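You operate a simulated robot arm through the tools that you are given. There is no shell and no other tool. Be economical: measure what you need, move in short steps, check, and stop when the job is done.

You run a simulated robot arm. Do the job below in one go: nothing can be reset, and whatever is moved stays where it is left.

## Task
Put the orange measuring pot on the small brown screen.

The check looks at the end state, three seconds after you hand in, the way a careful person would. Anything else that was tipped, shoved, dropped, spilled or broken makes it a failure.

## Robot
A 7-joint arm with a two-finger parallel gripper, fixed in place. Base frame: the origin is at the foot of the arm, x ahead of it, y to its left, z up; the work surface is at about z = 0. Lengths are in mm, angles in degrees, forces in N, time in s.
With the tool pointing down near the work surface it reaches from about 240 to 620 mm from the base axis. Its first joint turns from -66.0 to 66.0 degrees. Payload 2.6 kg.
Tool frame: the origin (TCP) lies between the finger pads and is the grasp point; the fingertips stand 30 mm ahead of it; z points along the fingers, y is the line along which they close. The gripper opens to 94 mm. The fingers are 28 mm wide and 10 mm thick; the gripper's body (50 by 96 mm) begins 55 mm behind the TCP.
Orientation is that of the tool frame in the base frame, as [roll, pitch, yaw] about the fixed x, y, z axes, in that order (R = Rz(yaw) Ry(pitch) Rx(roll)). With the fingers straight down and closing along the base's y, the tool's x points along the base's -x, its y along +y and its z along -z.

## Interface
- The arm moves only by the tool apply_moves. Its arguments are lists of equal length, an entry for each row: "offset": the shift along the tool's x, y, z in mm, a list of three; "dr": the turn, a rotation vector about the tool's x, y, z in degrees, a list of three; "gripper": the closure, from 0 (fully open) to 1 (shut). In form: {"offset": [[tx, ty, tz], ...], "dr": [[rx, ry, rz], ...], "gripper": [gripper, ...]}. A call has 1 to 10 rows; each row is the pose to reach, as a shift and turn from the pose commanded when the call began, along the tool's axes at that moment. A row lasts 0.2 s, in which the tool goes at most 50 mm and 8.6 degrees; a call with a longer step from one row to the next is refused whole, and so is a gripper value outside its range. A pose out of reach is approached as far as the arm can. The call stops where the force on the tool passes 40 N (or 10 N more than at its start, if that is more) or the arm is blocked; 0.2 s more then pass. Each finger travels about 72 mm/s and halts on what it meets, pressing with about 39 N; the grip force reading is that of the motor and also rises with nothing between the fingers. The clock runs only during rows and for 0.2 s after the last one: add rows that repeat a pose to give the fingers time. It gives the time, the measured TCP pose, the force on the tool (base axes), the opening and the grip force at its end, in the units of the frame above (readings bear some noise), and new pictures: "pictures" is both (left out), scene, wrist or none.
- Cameras (640 x 400 px; columns grow to the right, rows downward): "scene" is fixed at [45.6, 449, 552.3]; the picture's right is [-0.64, -0.77, 0.00], its down [-0.52, 0.43, -0.73] and it looks along [0.57, -0.47, -0.68] (base axes); focal length 338 px, centre (320, 200). "wrist" rides on the gripper at [-37, 0, -58] in the tool frame; the picture's right is [0.00, -1.00, 0.00], its down [0.97, 0.00, -0.24] and it looks along [0.24, 0.00, 0.97] (tool axes); focal length 218 px, centre (320, 200).
- locate(camera, pixels): there is no depth. For up to 12 entries [column, row, z] of the newest picture of that camera ("zoom" is the newest enlarged one), the place [x, y] in the base frame at which the ray of that pixel passes the height z, good to about 2 mm. No time passes.
- close_up(camera, box): a new picture of the part [left, top, right, bottom] of that camera's present view, enlarged. No time passes.
- hand_in(): hands the job in; it is judged then, once.

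Work in short steps. Measure before you move; look again where a grasp or a placing could have gone wrong, and mend it. You have 60 turns and 120 pictures in all, those below and enlarged ones among them. Open the gripper and draw the arm clear of the work before you hand the job in, unless the task says otherwise; then end with one line.

The tools are called after "Request:" as a command line: name --argument value ..., lists and objects as JSON in quotes. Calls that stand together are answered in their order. apply_moves: Moves the arm, as the interface text tells. Its arguments: {"type":"object","properties":{"offset":{"type":"array","items":{"type":"array","items":{"type":"number"}}},"dr":{"type":"array","items":{"type":"array","items":{"type":"number"}}},"gripper":{"type":"array","items":{"type":"number"}},"pictures":{"type":"string","enum":["both","scene","wrist","none"]}},"required":["offset","dr","gripper"]} The other tools are called the same way: locate (camera, pixels) gives the place at which the rays of pixels pass given heights; close_up (camera, box) takes an enlarged picture of a part of a camera's view; hand_in () hands the job in.

At the start:

```text
t: 0.0
position: [422.1, 148.2, 257.4]
tcp_rot: [-180.0, 0.0, 180.0]
contact_force: [-0.4, -0.2, 0.0]
width: 94.1
gripper_force: 0.1
```

scene: 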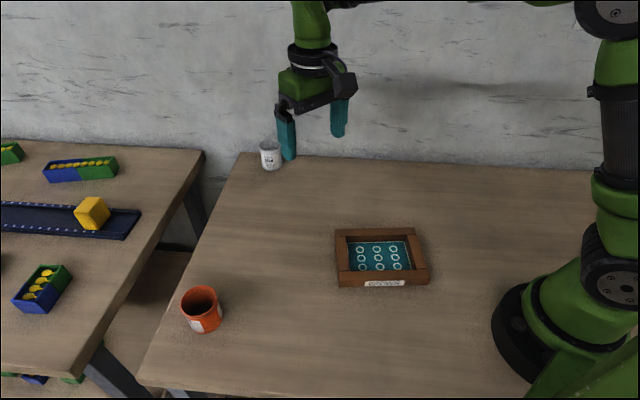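
wrist: 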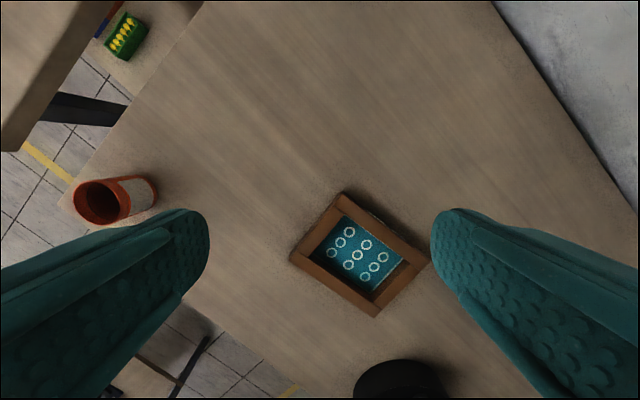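

The pot is at about (201,310) and the brown framed screen at about (381,256) in the scene picture. I'll enlarge both to measure them.

Request:
close_up --camera "scene" --box '[160, 270, 256, 350]'

Request:
close_up --camera "scene" --box '[320, 210, 448, 300]'

Request:
close_up --camera "wrist" --box '[50, 150, 210, 250]'

Request:
locate --camera "scene" --pixels '[[183, 303, 60], [218, 303, 60], [200, 288, 60], [200, 333, 0], [334, 229, 25], [421, 228, 25], [429, 278, 25], [338, 285, 0], [429, 283, 0], [381, 256, 5]]'

Request:
locate --camera "wrist" --pixels '[[345, 192, 25], [430, 258, 25], [375, 317, 25], [289, 258, 25], [97, 203, 60], [145, 192, 0]]'

```text
5.00 times, centred on (208, 310) of scene
```

zoom: 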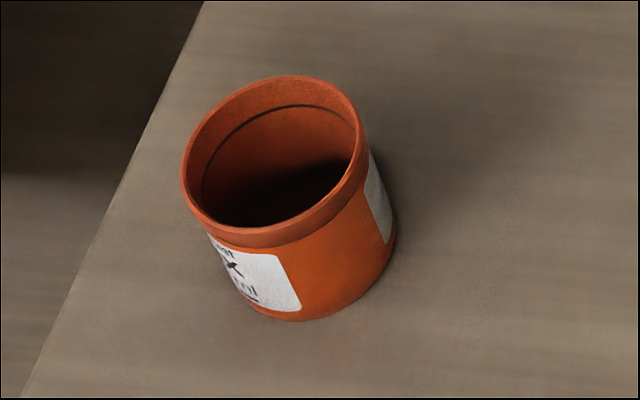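

```text
4.44 times, centred on (384, 255) of scene
```

zoom: 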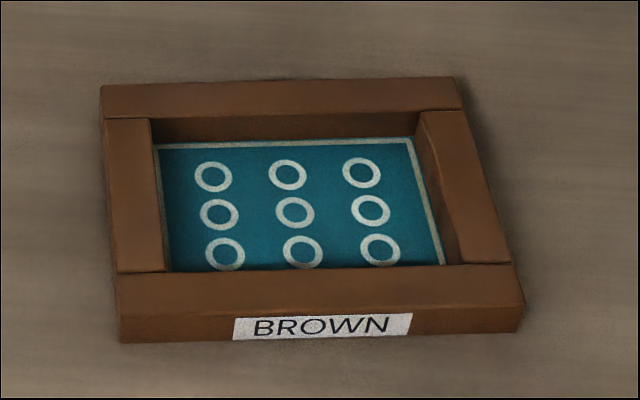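

```text
4.00 times, centred on (130, 200) of wrist
```

zoom: 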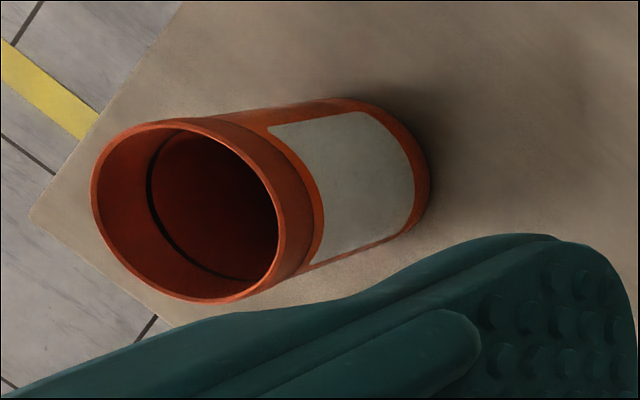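

```text
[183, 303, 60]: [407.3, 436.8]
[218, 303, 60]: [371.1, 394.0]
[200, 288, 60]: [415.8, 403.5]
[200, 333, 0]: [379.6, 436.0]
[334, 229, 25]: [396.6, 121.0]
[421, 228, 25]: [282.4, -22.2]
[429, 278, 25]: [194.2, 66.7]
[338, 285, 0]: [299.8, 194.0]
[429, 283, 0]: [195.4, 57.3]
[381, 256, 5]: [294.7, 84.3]
```

```text
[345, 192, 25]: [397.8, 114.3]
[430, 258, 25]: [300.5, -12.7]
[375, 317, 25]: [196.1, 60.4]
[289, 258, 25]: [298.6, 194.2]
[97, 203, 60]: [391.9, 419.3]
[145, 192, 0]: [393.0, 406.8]
```

The screen is a framed tray of about 168 x 124 mm with a teal floor. Next I triangulate the rim height and diameter of the pot, the frame height and the floor.

Request:
locate --camera "scene" --pixels '[[199, 302, 60], [199, 302, 70], [199, 302, 80], [180.5, 306, 70], [217.5, 299, 70], [338, 285, 0], [338, 272, 20], [338, 272, 30], [379, 252.5, 5], [379, 252.5, 10]]'

Request:
locate --camera "wrist" --pixels '[[97, 203, 60], [97, 203, 70], [97, 203, 80], [73, 199, 70], [125, 207, 70], [95, 182, 70], [95, 224, 70], [357, 254.5, 5], [357, 254.5, 10]]'

Request:
close_up --camera "wrist" --box '[280, 180, 440, 320]'

```text
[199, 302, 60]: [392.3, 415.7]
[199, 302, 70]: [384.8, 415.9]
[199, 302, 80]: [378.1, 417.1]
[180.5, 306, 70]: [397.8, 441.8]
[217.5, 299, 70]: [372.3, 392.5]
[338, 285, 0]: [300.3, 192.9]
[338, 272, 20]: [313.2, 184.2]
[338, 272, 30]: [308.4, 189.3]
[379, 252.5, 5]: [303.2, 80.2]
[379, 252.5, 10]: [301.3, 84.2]
```

```text
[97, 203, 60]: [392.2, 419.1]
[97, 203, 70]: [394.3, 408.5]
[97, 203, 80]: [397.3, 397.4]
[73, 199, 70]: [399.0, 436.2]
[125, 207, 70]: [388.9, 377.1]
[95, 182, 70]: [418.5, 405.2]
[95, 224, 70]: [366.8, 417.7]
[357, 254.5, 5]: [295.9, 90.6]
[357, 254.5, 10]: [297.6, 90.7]
```

```text
2.86 times, centred on (360, 250) of wrist
```

zoom: 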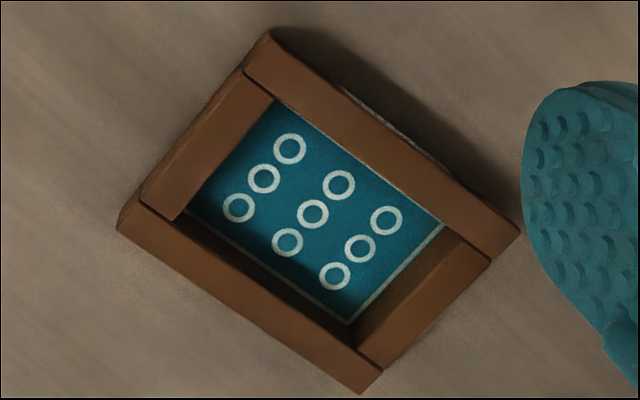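

The pot rim is at z≈60 and centred near (392,417). I redo the tray measurement with the correct centre ring pixel (378.4,257.7), and also move high above the pot, turning 38° so the fingers close along the tray's long axis.

Request:
locate --camera "scene" --pixels '[[378.4, 257.7, 0], [378.4, 257.7, 10], [378.4, 257.7, 20], [338.6, 272, 20], [338.6, 272, 30], [338.6, 272, 40], [339, 287, 0]]'

Request:
locate --camera "wrist" --pixels '[[357.5, 254.5, 0], [357.5, 254.5, 10], [357.5, 254.5, 20], [289, 259.8, 20], [289, 259.8, 30], [289, 259.8, 40], [344, 215, 6], [403.5, 258.5, 6], [370.5, 292.5, 6], [313.7, 253.5, 6]]'

Request:
apply_moves --offset '[[5, 40, 0], [10, 80, 0], [15, 120, 0], [20, 160, 0], [25, 200, 0], [30, 240, 0], [30, 269, 0], [30, 269, 0]]' --dr '[[0, 0, 6], [0, 0, 12], [0, 0, 18], [0, 0, 24], [0, 0, 30], [0, 0, 36], [0, 0, 38], [0, 0, 38]]' --gripper '[0, 0, 0, 0, 0, 0, 0, 0]'

```text
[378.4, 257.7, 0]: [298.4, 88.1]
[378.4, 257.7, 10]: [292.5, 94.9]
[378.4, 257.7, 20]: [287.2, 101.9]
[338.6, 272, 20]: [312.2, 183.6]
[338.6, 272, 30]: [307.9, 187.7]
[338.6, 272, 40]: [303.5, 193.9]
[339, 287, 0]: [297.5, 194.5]
```

```text
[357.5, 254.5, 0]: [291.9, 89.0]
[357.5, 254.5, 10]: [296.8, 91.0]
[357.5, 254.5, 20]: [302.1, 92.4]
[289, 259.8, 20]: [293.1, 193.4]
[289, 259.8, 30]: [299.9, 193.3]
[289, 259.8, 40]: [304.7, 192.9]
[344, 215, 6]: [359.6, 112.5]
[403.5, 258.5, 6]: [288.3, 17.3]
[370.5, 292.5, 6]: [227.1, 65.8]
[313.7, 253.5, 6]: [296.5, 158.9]
```

```text
t: 1.8
position: [392.0, 418.6, 254.6]
tcp_rot: [-179.9, 0.1, 142.1]
contact_force: [-0.1, -0.8, -0.5]
width: 93.8
gripper_force: 0.2
```

scene: 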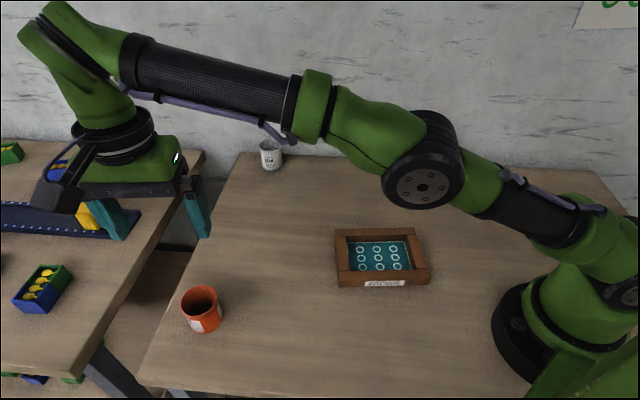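
wrist: 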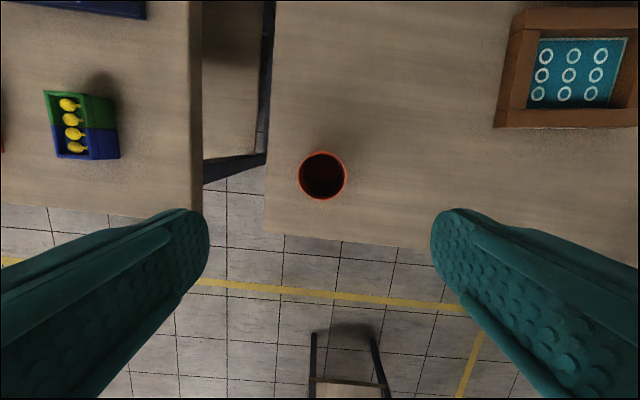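

Tray: floor z≈5, centre about (295,90), frame top about 37 high. The pot in the wrist picture is at about (323,176), so I measure it closely.

Request:
close_up --camera "wrist" --box '[283, 135, 363, 215]'

Request:
locate --camera "wrist" --pixels '[[298, 176, 60], [347.5, 176, 60], [323, 151.5, 60], [323, 200, 60], [323, 175.5, 60]]'

```text
5.00 times, centred on (323, 175) of wrist
```

zoom: 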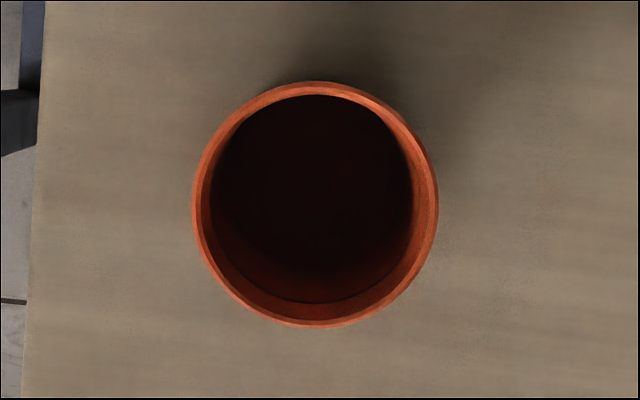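

```text
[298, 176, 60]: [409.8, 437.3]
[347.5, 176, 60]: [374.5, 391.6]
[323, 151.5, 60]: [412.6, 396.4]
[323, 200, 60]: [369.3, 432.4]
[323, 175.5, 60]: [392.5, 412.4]
```

The pot is centred at about (391.5,414) with a 57 mm rim. I shift by a few mm and descend to about z=85, where the tips stand just clear of the rim sides.

Request:
apply_moves --offset '[[-2.4, -3.8, 30], [-2.4, -3.8, 70], [-2.4, -3.8, 110], [-2.4, -3.8, 145], [-2.4, -3.8, 158], [-2.4, -3.8, 158]]' --dr '[[0, 0, 0], [0, 0, 0], [0, 0, 0], [0, 0, 0], [0, 0, 0], [0, 0, 0]]' --gripper '[0, 0, 0, 0, 0, 0]'

```text
t: 3.2
position: [392.0, 411.7, 97.4]
tcp_rot: [-180.0, 0.1, 142.0]
contact_force: [0.6, 0.0, 0.0]
width: 93.9
gripper_force: 0.1
```

scene: 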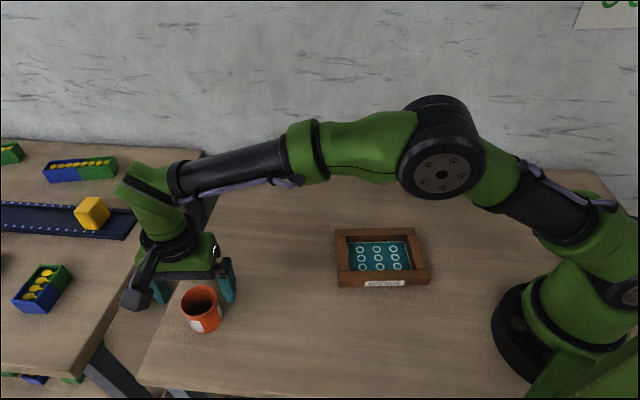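
wrist: 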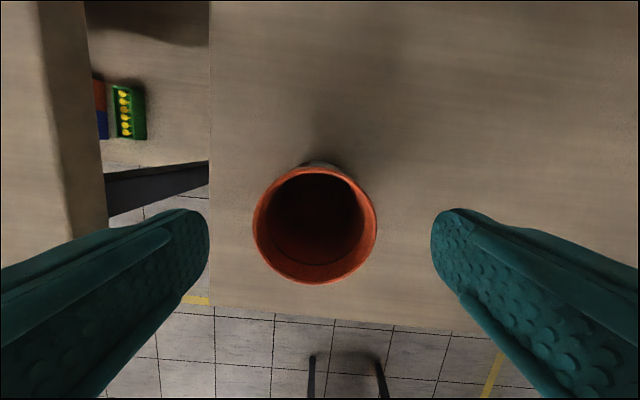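

The rim now shows at columns 253–377 and rows 167–285 in the wrist picture. I check its centre against the TCP before going down.

Request:
locate --camera "wrist" --pixels '[[253, 222, 60], [377, 222, 60], [315, 165, 60], [315, 285, 60]]'

Request:
close_up --camera "scene" --box '[120, 210, 280, 350]'

```text
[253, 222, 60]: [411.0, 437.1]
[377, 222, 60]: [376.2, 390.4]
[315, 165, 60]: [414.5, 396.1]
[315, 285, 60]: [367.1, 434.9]
```

```text
2.86 times, centred on (200, 280) of scene
```

zoom: 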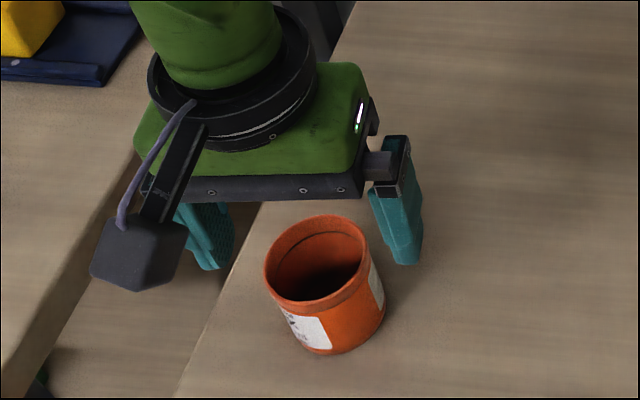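

The rim centre is (392.2,414) and the TCP is 2.5 mm off. I correct that and descend to about z=46.

Request:
apply_moves --offset '[[1.3, 2.5, 0], [1.3, 2.5, 20], [1.3, 2.5, 36], [1.3, 2.5, 51], [1.3, 2.5, 51]]' --dr '[[0, 0, 0], [0, 0, 0], [0, 0, 0], [0, 0, 0], [0, 0, 0]]' --gripper '[0, 0, 0, 0, 0]'

```text
t: 4.4
position: [392.0, 415.0, 47.8]
tcp_rot: [180.0, 0.0, 141.9]
contact_force: [0.6, 0.2, 0.1]
width: 93.9
gripper_force: 0.2
```

scene: 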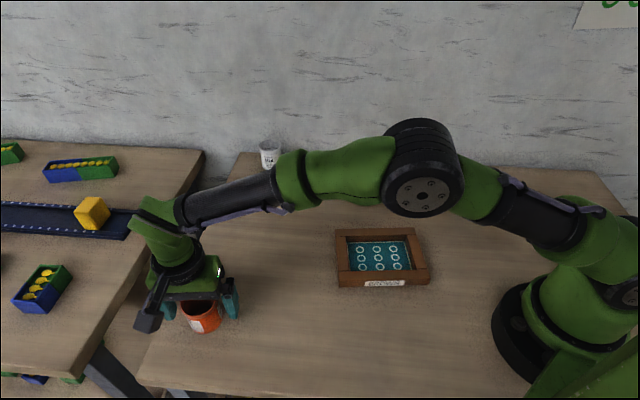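
wrist: 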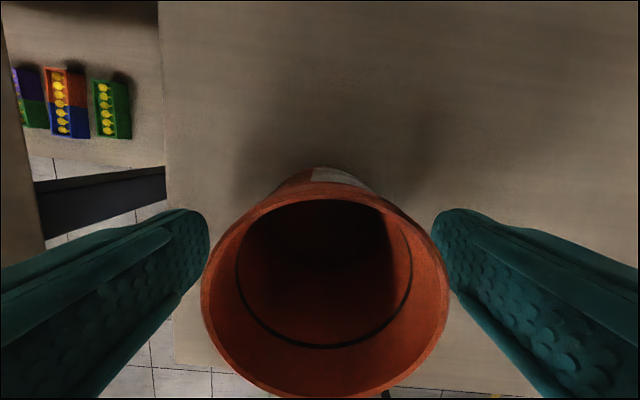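

The pot sits centred between the fingers, rim columns 201–449. I close the gripper now.

Request:
apply_moves --offset '[[0, 0, 0], [0, 0, 0], [0, 0, 0], [0, 0, 0], [0, 0, 0], [0, 0, 0]]' --dr '[[0, 0, 0], [0, 0, 0], [0, 0, 0], [0, 0, 0], [0, 0, 0], [0, 0, 0]]' --gripper '[0.2, 0.4, 0.6, 0.6, 0.6, 0.6]' --pictures "wrist"

```text
t: 5.8
position: [393.6, 414.4, 47.7]
tcp_rot: [-180.0, 0.0, 141.9]
contact_force: [1.0, -0.7, -0.7]
width: 54.5
gripper_force: 38.6
```

wrist: 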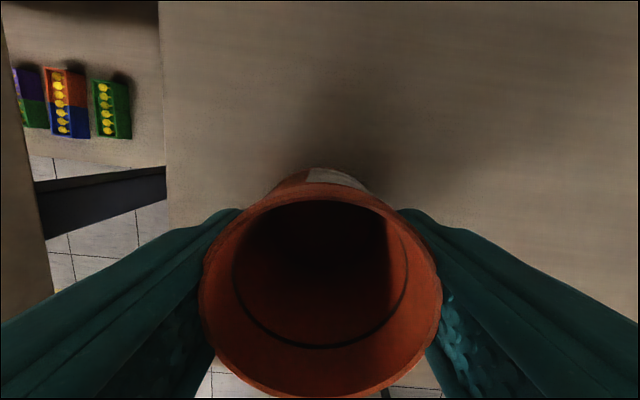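

The grip holds at 54.5 mm with 38.6 N. I lift gently to see that the pot follows.

Request:
apply_moves --offset '[[0, 0, -10], [0, 0, -30], [0, 0, -60], [0, 0, -90], [0, 0, -90]]' --dr '[[0, 0, 0], [0, 0, 0], [0, 0, 0], [0, 0, 0], [0, 0, 0]]' --gripper '[0.6, 0.6, 0.6, 0.6, 0.6]'

```text
t: 7.0
position: [391.1, 414.3, 136.7]
tcp_rot: [-180.0, 0.1, 142.1]
contact_force: [-0.2, -1.0, 0.3]
width: 54.3
gripper_force: 38.9
```

scene: 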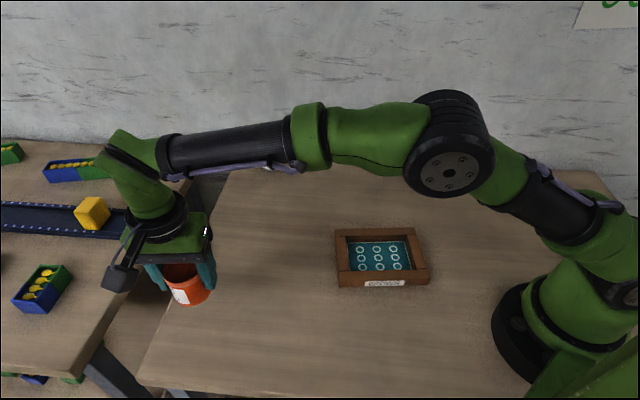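
wrist: 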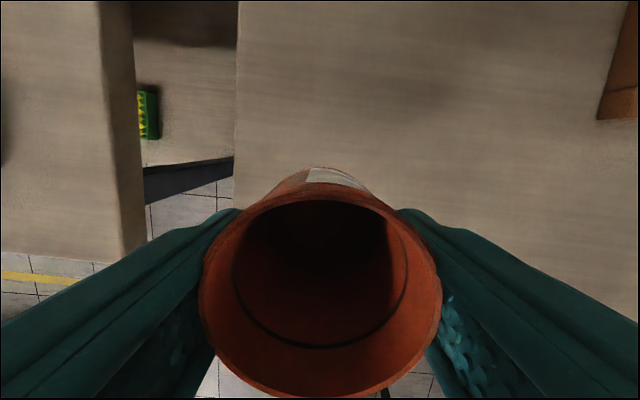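

The pot is lifted and upright. I carry it level (bottom at about z=89) towards the tray centre (295,90).

Request:
apply_moves --offset '[[-8, -20, 0], [-24, -60, 0], [-40, -101, 0], [-56, -142, 0], [-72, -182, 0], [-88, -223, 0], [-104, -263, 0], [-117, -297, 0], [-124, -314.4, 0], [-124, -314.4, 0]]' --dr '[[0, 0, 0], [0, 0, 0], [0, 0, 0], [0, 0, 0], [0, 0, 0], [0, 0, 0], [0, 0, 0], [0, 0, 0], [0, 0, 0], [0, 0, 0]]' --gripper '[0.6, 0.6, 0.6, 0.6, 0.6, 0.6, 0.6, 0.6, 0.6, 0.6]'

```text
t: 9.2
position: [297.1, 89.4, 137.3]
tcp_rot: [180.0, -0.1, 142.1]
contact_force: [0.6, 0.0, -0.7]
width: 54.4
gripper_force: 39.3
```

scene: 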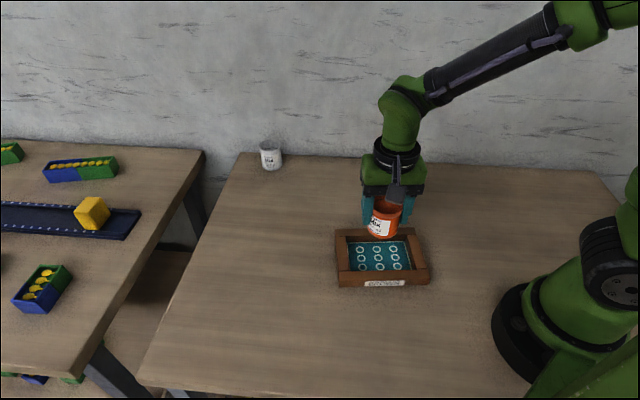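
wrist: 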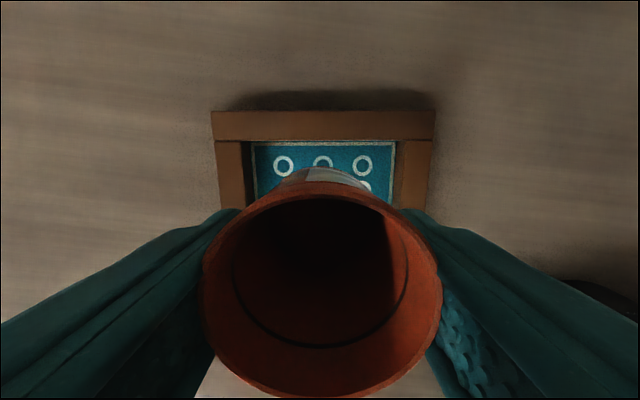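

It is above the tray and aligned with it (ring row at columns 284/323/363, frame 211–436). I check the tray's position in this view before lowering.

Request:
locate --camera "wrist" --pixels '[[284, 165, 5], [322.5, 165, 5], [363, 165, 5], [252, 141, 5], [395, 141, 5], [211, 111, 37], [436, 111, 37], [219, 209, 37], [425, 209, 37]]'

Request:
close_up --camera "scene" --box '[310, 160, 454, 300]'

```text
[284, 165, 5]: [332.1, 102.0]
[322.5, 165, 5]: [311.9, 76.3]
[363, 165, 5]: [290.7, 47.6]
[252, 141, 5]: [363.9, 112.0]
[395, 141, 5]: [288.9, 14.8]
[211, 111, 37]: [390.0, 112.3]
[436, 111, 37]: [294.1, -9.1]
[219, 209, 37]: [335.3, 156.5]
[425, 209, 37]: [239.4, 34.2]
```

```text
2.86 times, centred on (382, 230) of scene
```

zoom: 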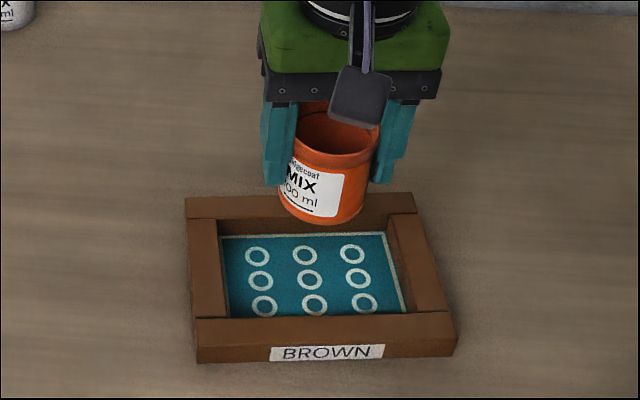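

The tray centre comes out at (295,89), 2 mm from the TCP. I lower to about z=62, leaving the pot bottom roughly 9 mm above the floor.

Request:
apply_moves --offset '[[1.6, -1.2, 0], [1.6, -1.2, 25], [1.6, -1.2, 50], [1.6, -1.2, 65], [1.6, -1.2, 75], [1.6, -1.2, 75]]' --dr '[[0, 0, 0], [0, 0, 0], [0, 0, 0], [0, 0, 0], [0, 0, 0], [0, 0, 0]]' --gripper '[0.6, 0.6, 0.6, 0.6, 0.6, 0.6]'

Request:
close_up --camera "scene" --box '[310, 180, 454, 300]'

```text
t: 10.6
position: [295.2, 89.4, 63.1]
tcp_rot: [-180.0, 0.0, 142.1]
contact_force: [-1.2, -0.5, 0.2]
width: 54.6
gripper_force: 39.3
```

scene: 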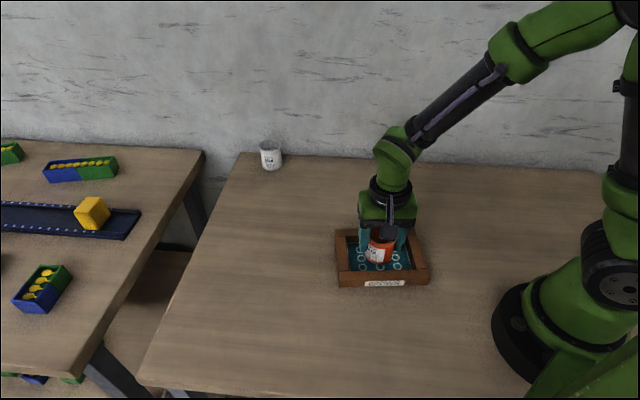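
wrist: 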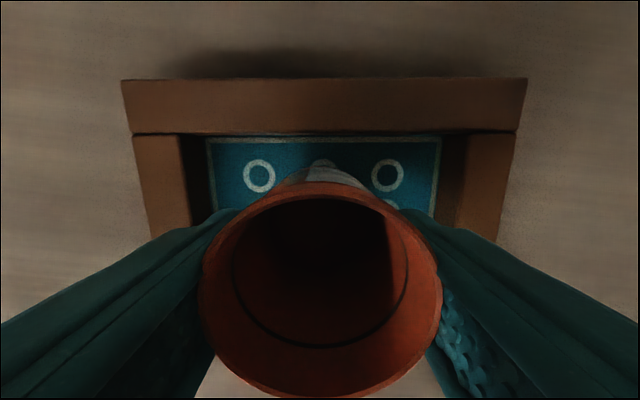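

```text
3.33 times, centred on (382, 240) of scene
```

zoom: 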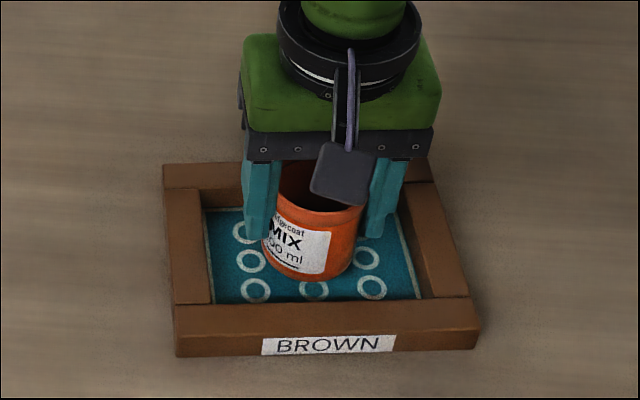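

The pot is inside the frame, clear on all sides. I lower it slowly in small rows and watch the force for contact.

Request:
apply_moves --offset '[[0, 0, 2], [0, 0, 4], [0, 0, 6], [0, 0, 8], [0, 0, 8]]' --dr '[[0, 0, 0], [0, 0, 0], [0, 0, 0], [0, 0, 0], [0, 0, 0]]' --gripper '[0.6, 0.6, 0.6, 0.6, 0.6]' --pictures "none"

```text
t: 11.8
position: [295.0, 90.3, 55.0]
tcp_rot: [180.0, 0.0, 142.0]
contact_force: [0.2, 0.1, 0.1]
width: 54.8
gripper_force: 39.4
```

There is no contact yet at z=55. I go on in 1 mm rows.

Request:
apply_moves --offset '[[0, 0, 1], [0, 0, 2], [0, 0, 2]]' --dr '[[0, 0, 0], [0, 0, 0], [0, 0, 0]]' --gripper '[0.6, 0.6, 0.6]' --pictures "none"

```text
t: 12.6
position: [294.7, 91.4, 52.4]
tcp_rot: [180.0, 0.1, 142.1]
contact_force: [0.1, 0.0, -0.7]
width: 54.8
gripper_force: 38.5
```

Still free at z=52.4, so I continue 1 mm at a time.

Request:
apply_moves --offset '[[0, 0, 1], [0, 0, 1]]' --dr '[[0, 0, 0], [0, 0, 0]]' --gripper '[0.6, 0.6]' --pictures "none"

```text
t: 13.2
position: [295.0, 91.7, 51.1]
tcp_rot: [-180.0, 0.0, 142.0]
contact_force: [0.0, 0.1, -0.2]
width: 54.5
gripper_force: 39.4
```

No contact at z=51.1, another 1 mm.

Request:
apply_moves --offset '[[0, 0, 1], [0, 0, 1]]' --dr '[[0, 0, 0], [0, 0, 0]]' --gripper '[0.6, 0.6]' --pictures "none"

Request:
close_up --camera "scene" --box '[340, 220, 420, 280]'

```text
t: 13.8
position: [294.3, 91.7, 50.4]
tcp_rot: [180.0, -0.1, 142.1]
contact_force: [0.0, -0.2, -0.3]
width: 54.7
gripper_force: 38.7
```

```text
6.67 times, centred on (380, 250) of scene
```

zoom: 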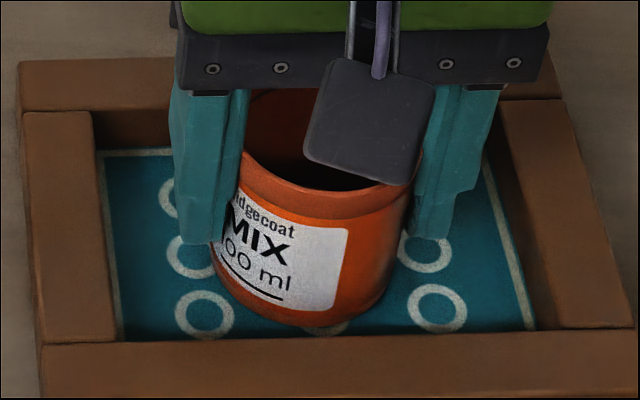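

It is nearly down but still shows no force at z=50.4. I lower 1.5 mm more.

Request:
apply_moves --offset '[[0, 0, 0.7], [0, 0, 1.5], [0, 0, 1.5]]' --dr '[[0, 0, 0], [0, 0, 0], [0, 0, 0]]' --gripper '[0.6, 0.6, 0.6]' --pictures "none"

```text
t: 14.6
position: [295.7, 91.3, 49.7]
tcp_rot: [179.8, 0.1, 142.0]
contact_force: [-3.7, -3.0, 23.8]
width: 54.6
gripper_force: 39.3
```

Contact: 23.8 N upward, so the pot is on the floor. I ease up 0.8 mm to relieve the press, then open to about 80 mm, which keeps the fingers inside the frame.

Request:
apply_moves --offset '[[0, 0, -0.8], [0, 0, -0.8], [0, 0, -0.8], [0, 0, -0.8], [0, 0, -0.8]]' --dr '[[0, 0, 0], [0, 0, 0], [0, 0, 0], [0, 0, 0], [0, 0, 0]]' --gripper '[0.6, 0.35, 0.2, 0.15, 0.15]'

```text
t: 15.8
position: [294.2, 91.3, 50.6]
tcp_rot: [180.0, 0.0, 142.0]
contact_force: [-0.9, -0.5, 0.2]
width: 79.9
gripper_force: 0.1
```

scene: 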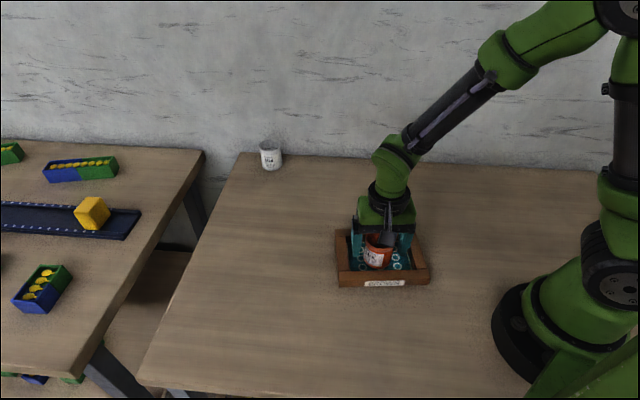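
wrist: 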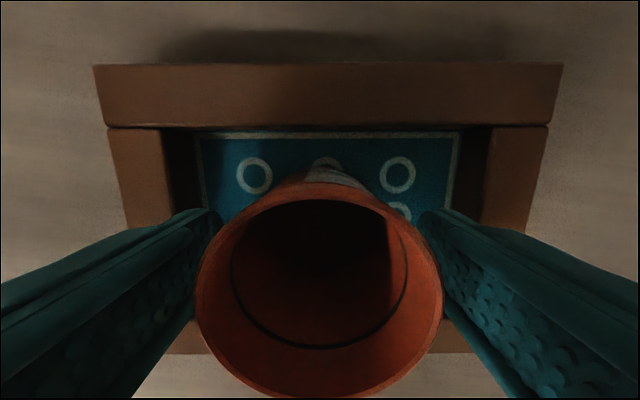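

The pot is released and standing, with the fingers free on both sides. I rise straight up and then clear.

Request:
apply_moves --offset '[[0, 0, -10], [0, 0, -30], [0, 0, -65], [0, 0, -105], [0, 0, -145], [0, 0, -170], [0, 0, -170]]' --dr '[[0, 0, 0], [0, 0, 0], [0, 0, 0], [0, 0, 0], [0, 0, 0], [0, 0, 0], [0, 0, 0]]' --gripper '[0.15, 0.15, 0.15, 0.15, 0, 0, 0]'

Request:
close_up --camera "scene" --box '[310, 180, 454, 300]'

```text
t: 17.4
position: [295.2, 91.0, 220.4]
tcp_rot: [-179.9, 0.0, 142.1]
contact_force: [0.3, -0.2, -0.1]
width: 94.0
gripper_force: 0.0
```

scene: 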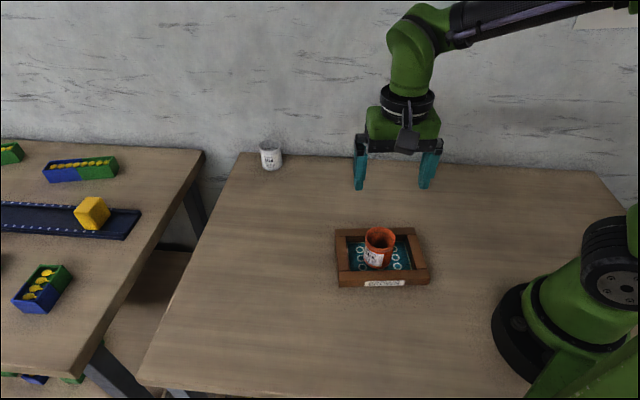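
wrist: 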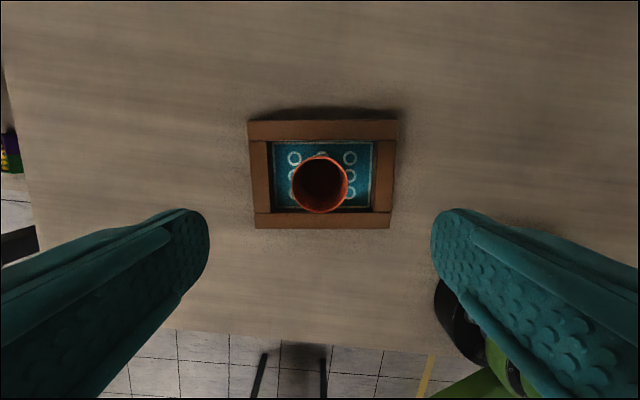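

```text
3.33 times, centred on (382, 240) of scene
```

zoom: 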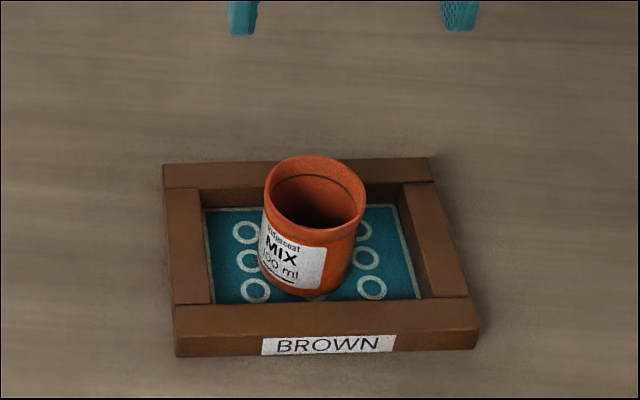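

The pot stands upright in the middle of the brown screen, nothing else has moved, and the arm is clear with the gripper open. I hand in.

Request:
hand_in

```text
The job is handed in.
```

The orange measuring pot is standing upright in the middle of the small brown screen; the gripper is open, the arm is clear, and nothing else looked disturbed in the last pictures before I handed the job in.
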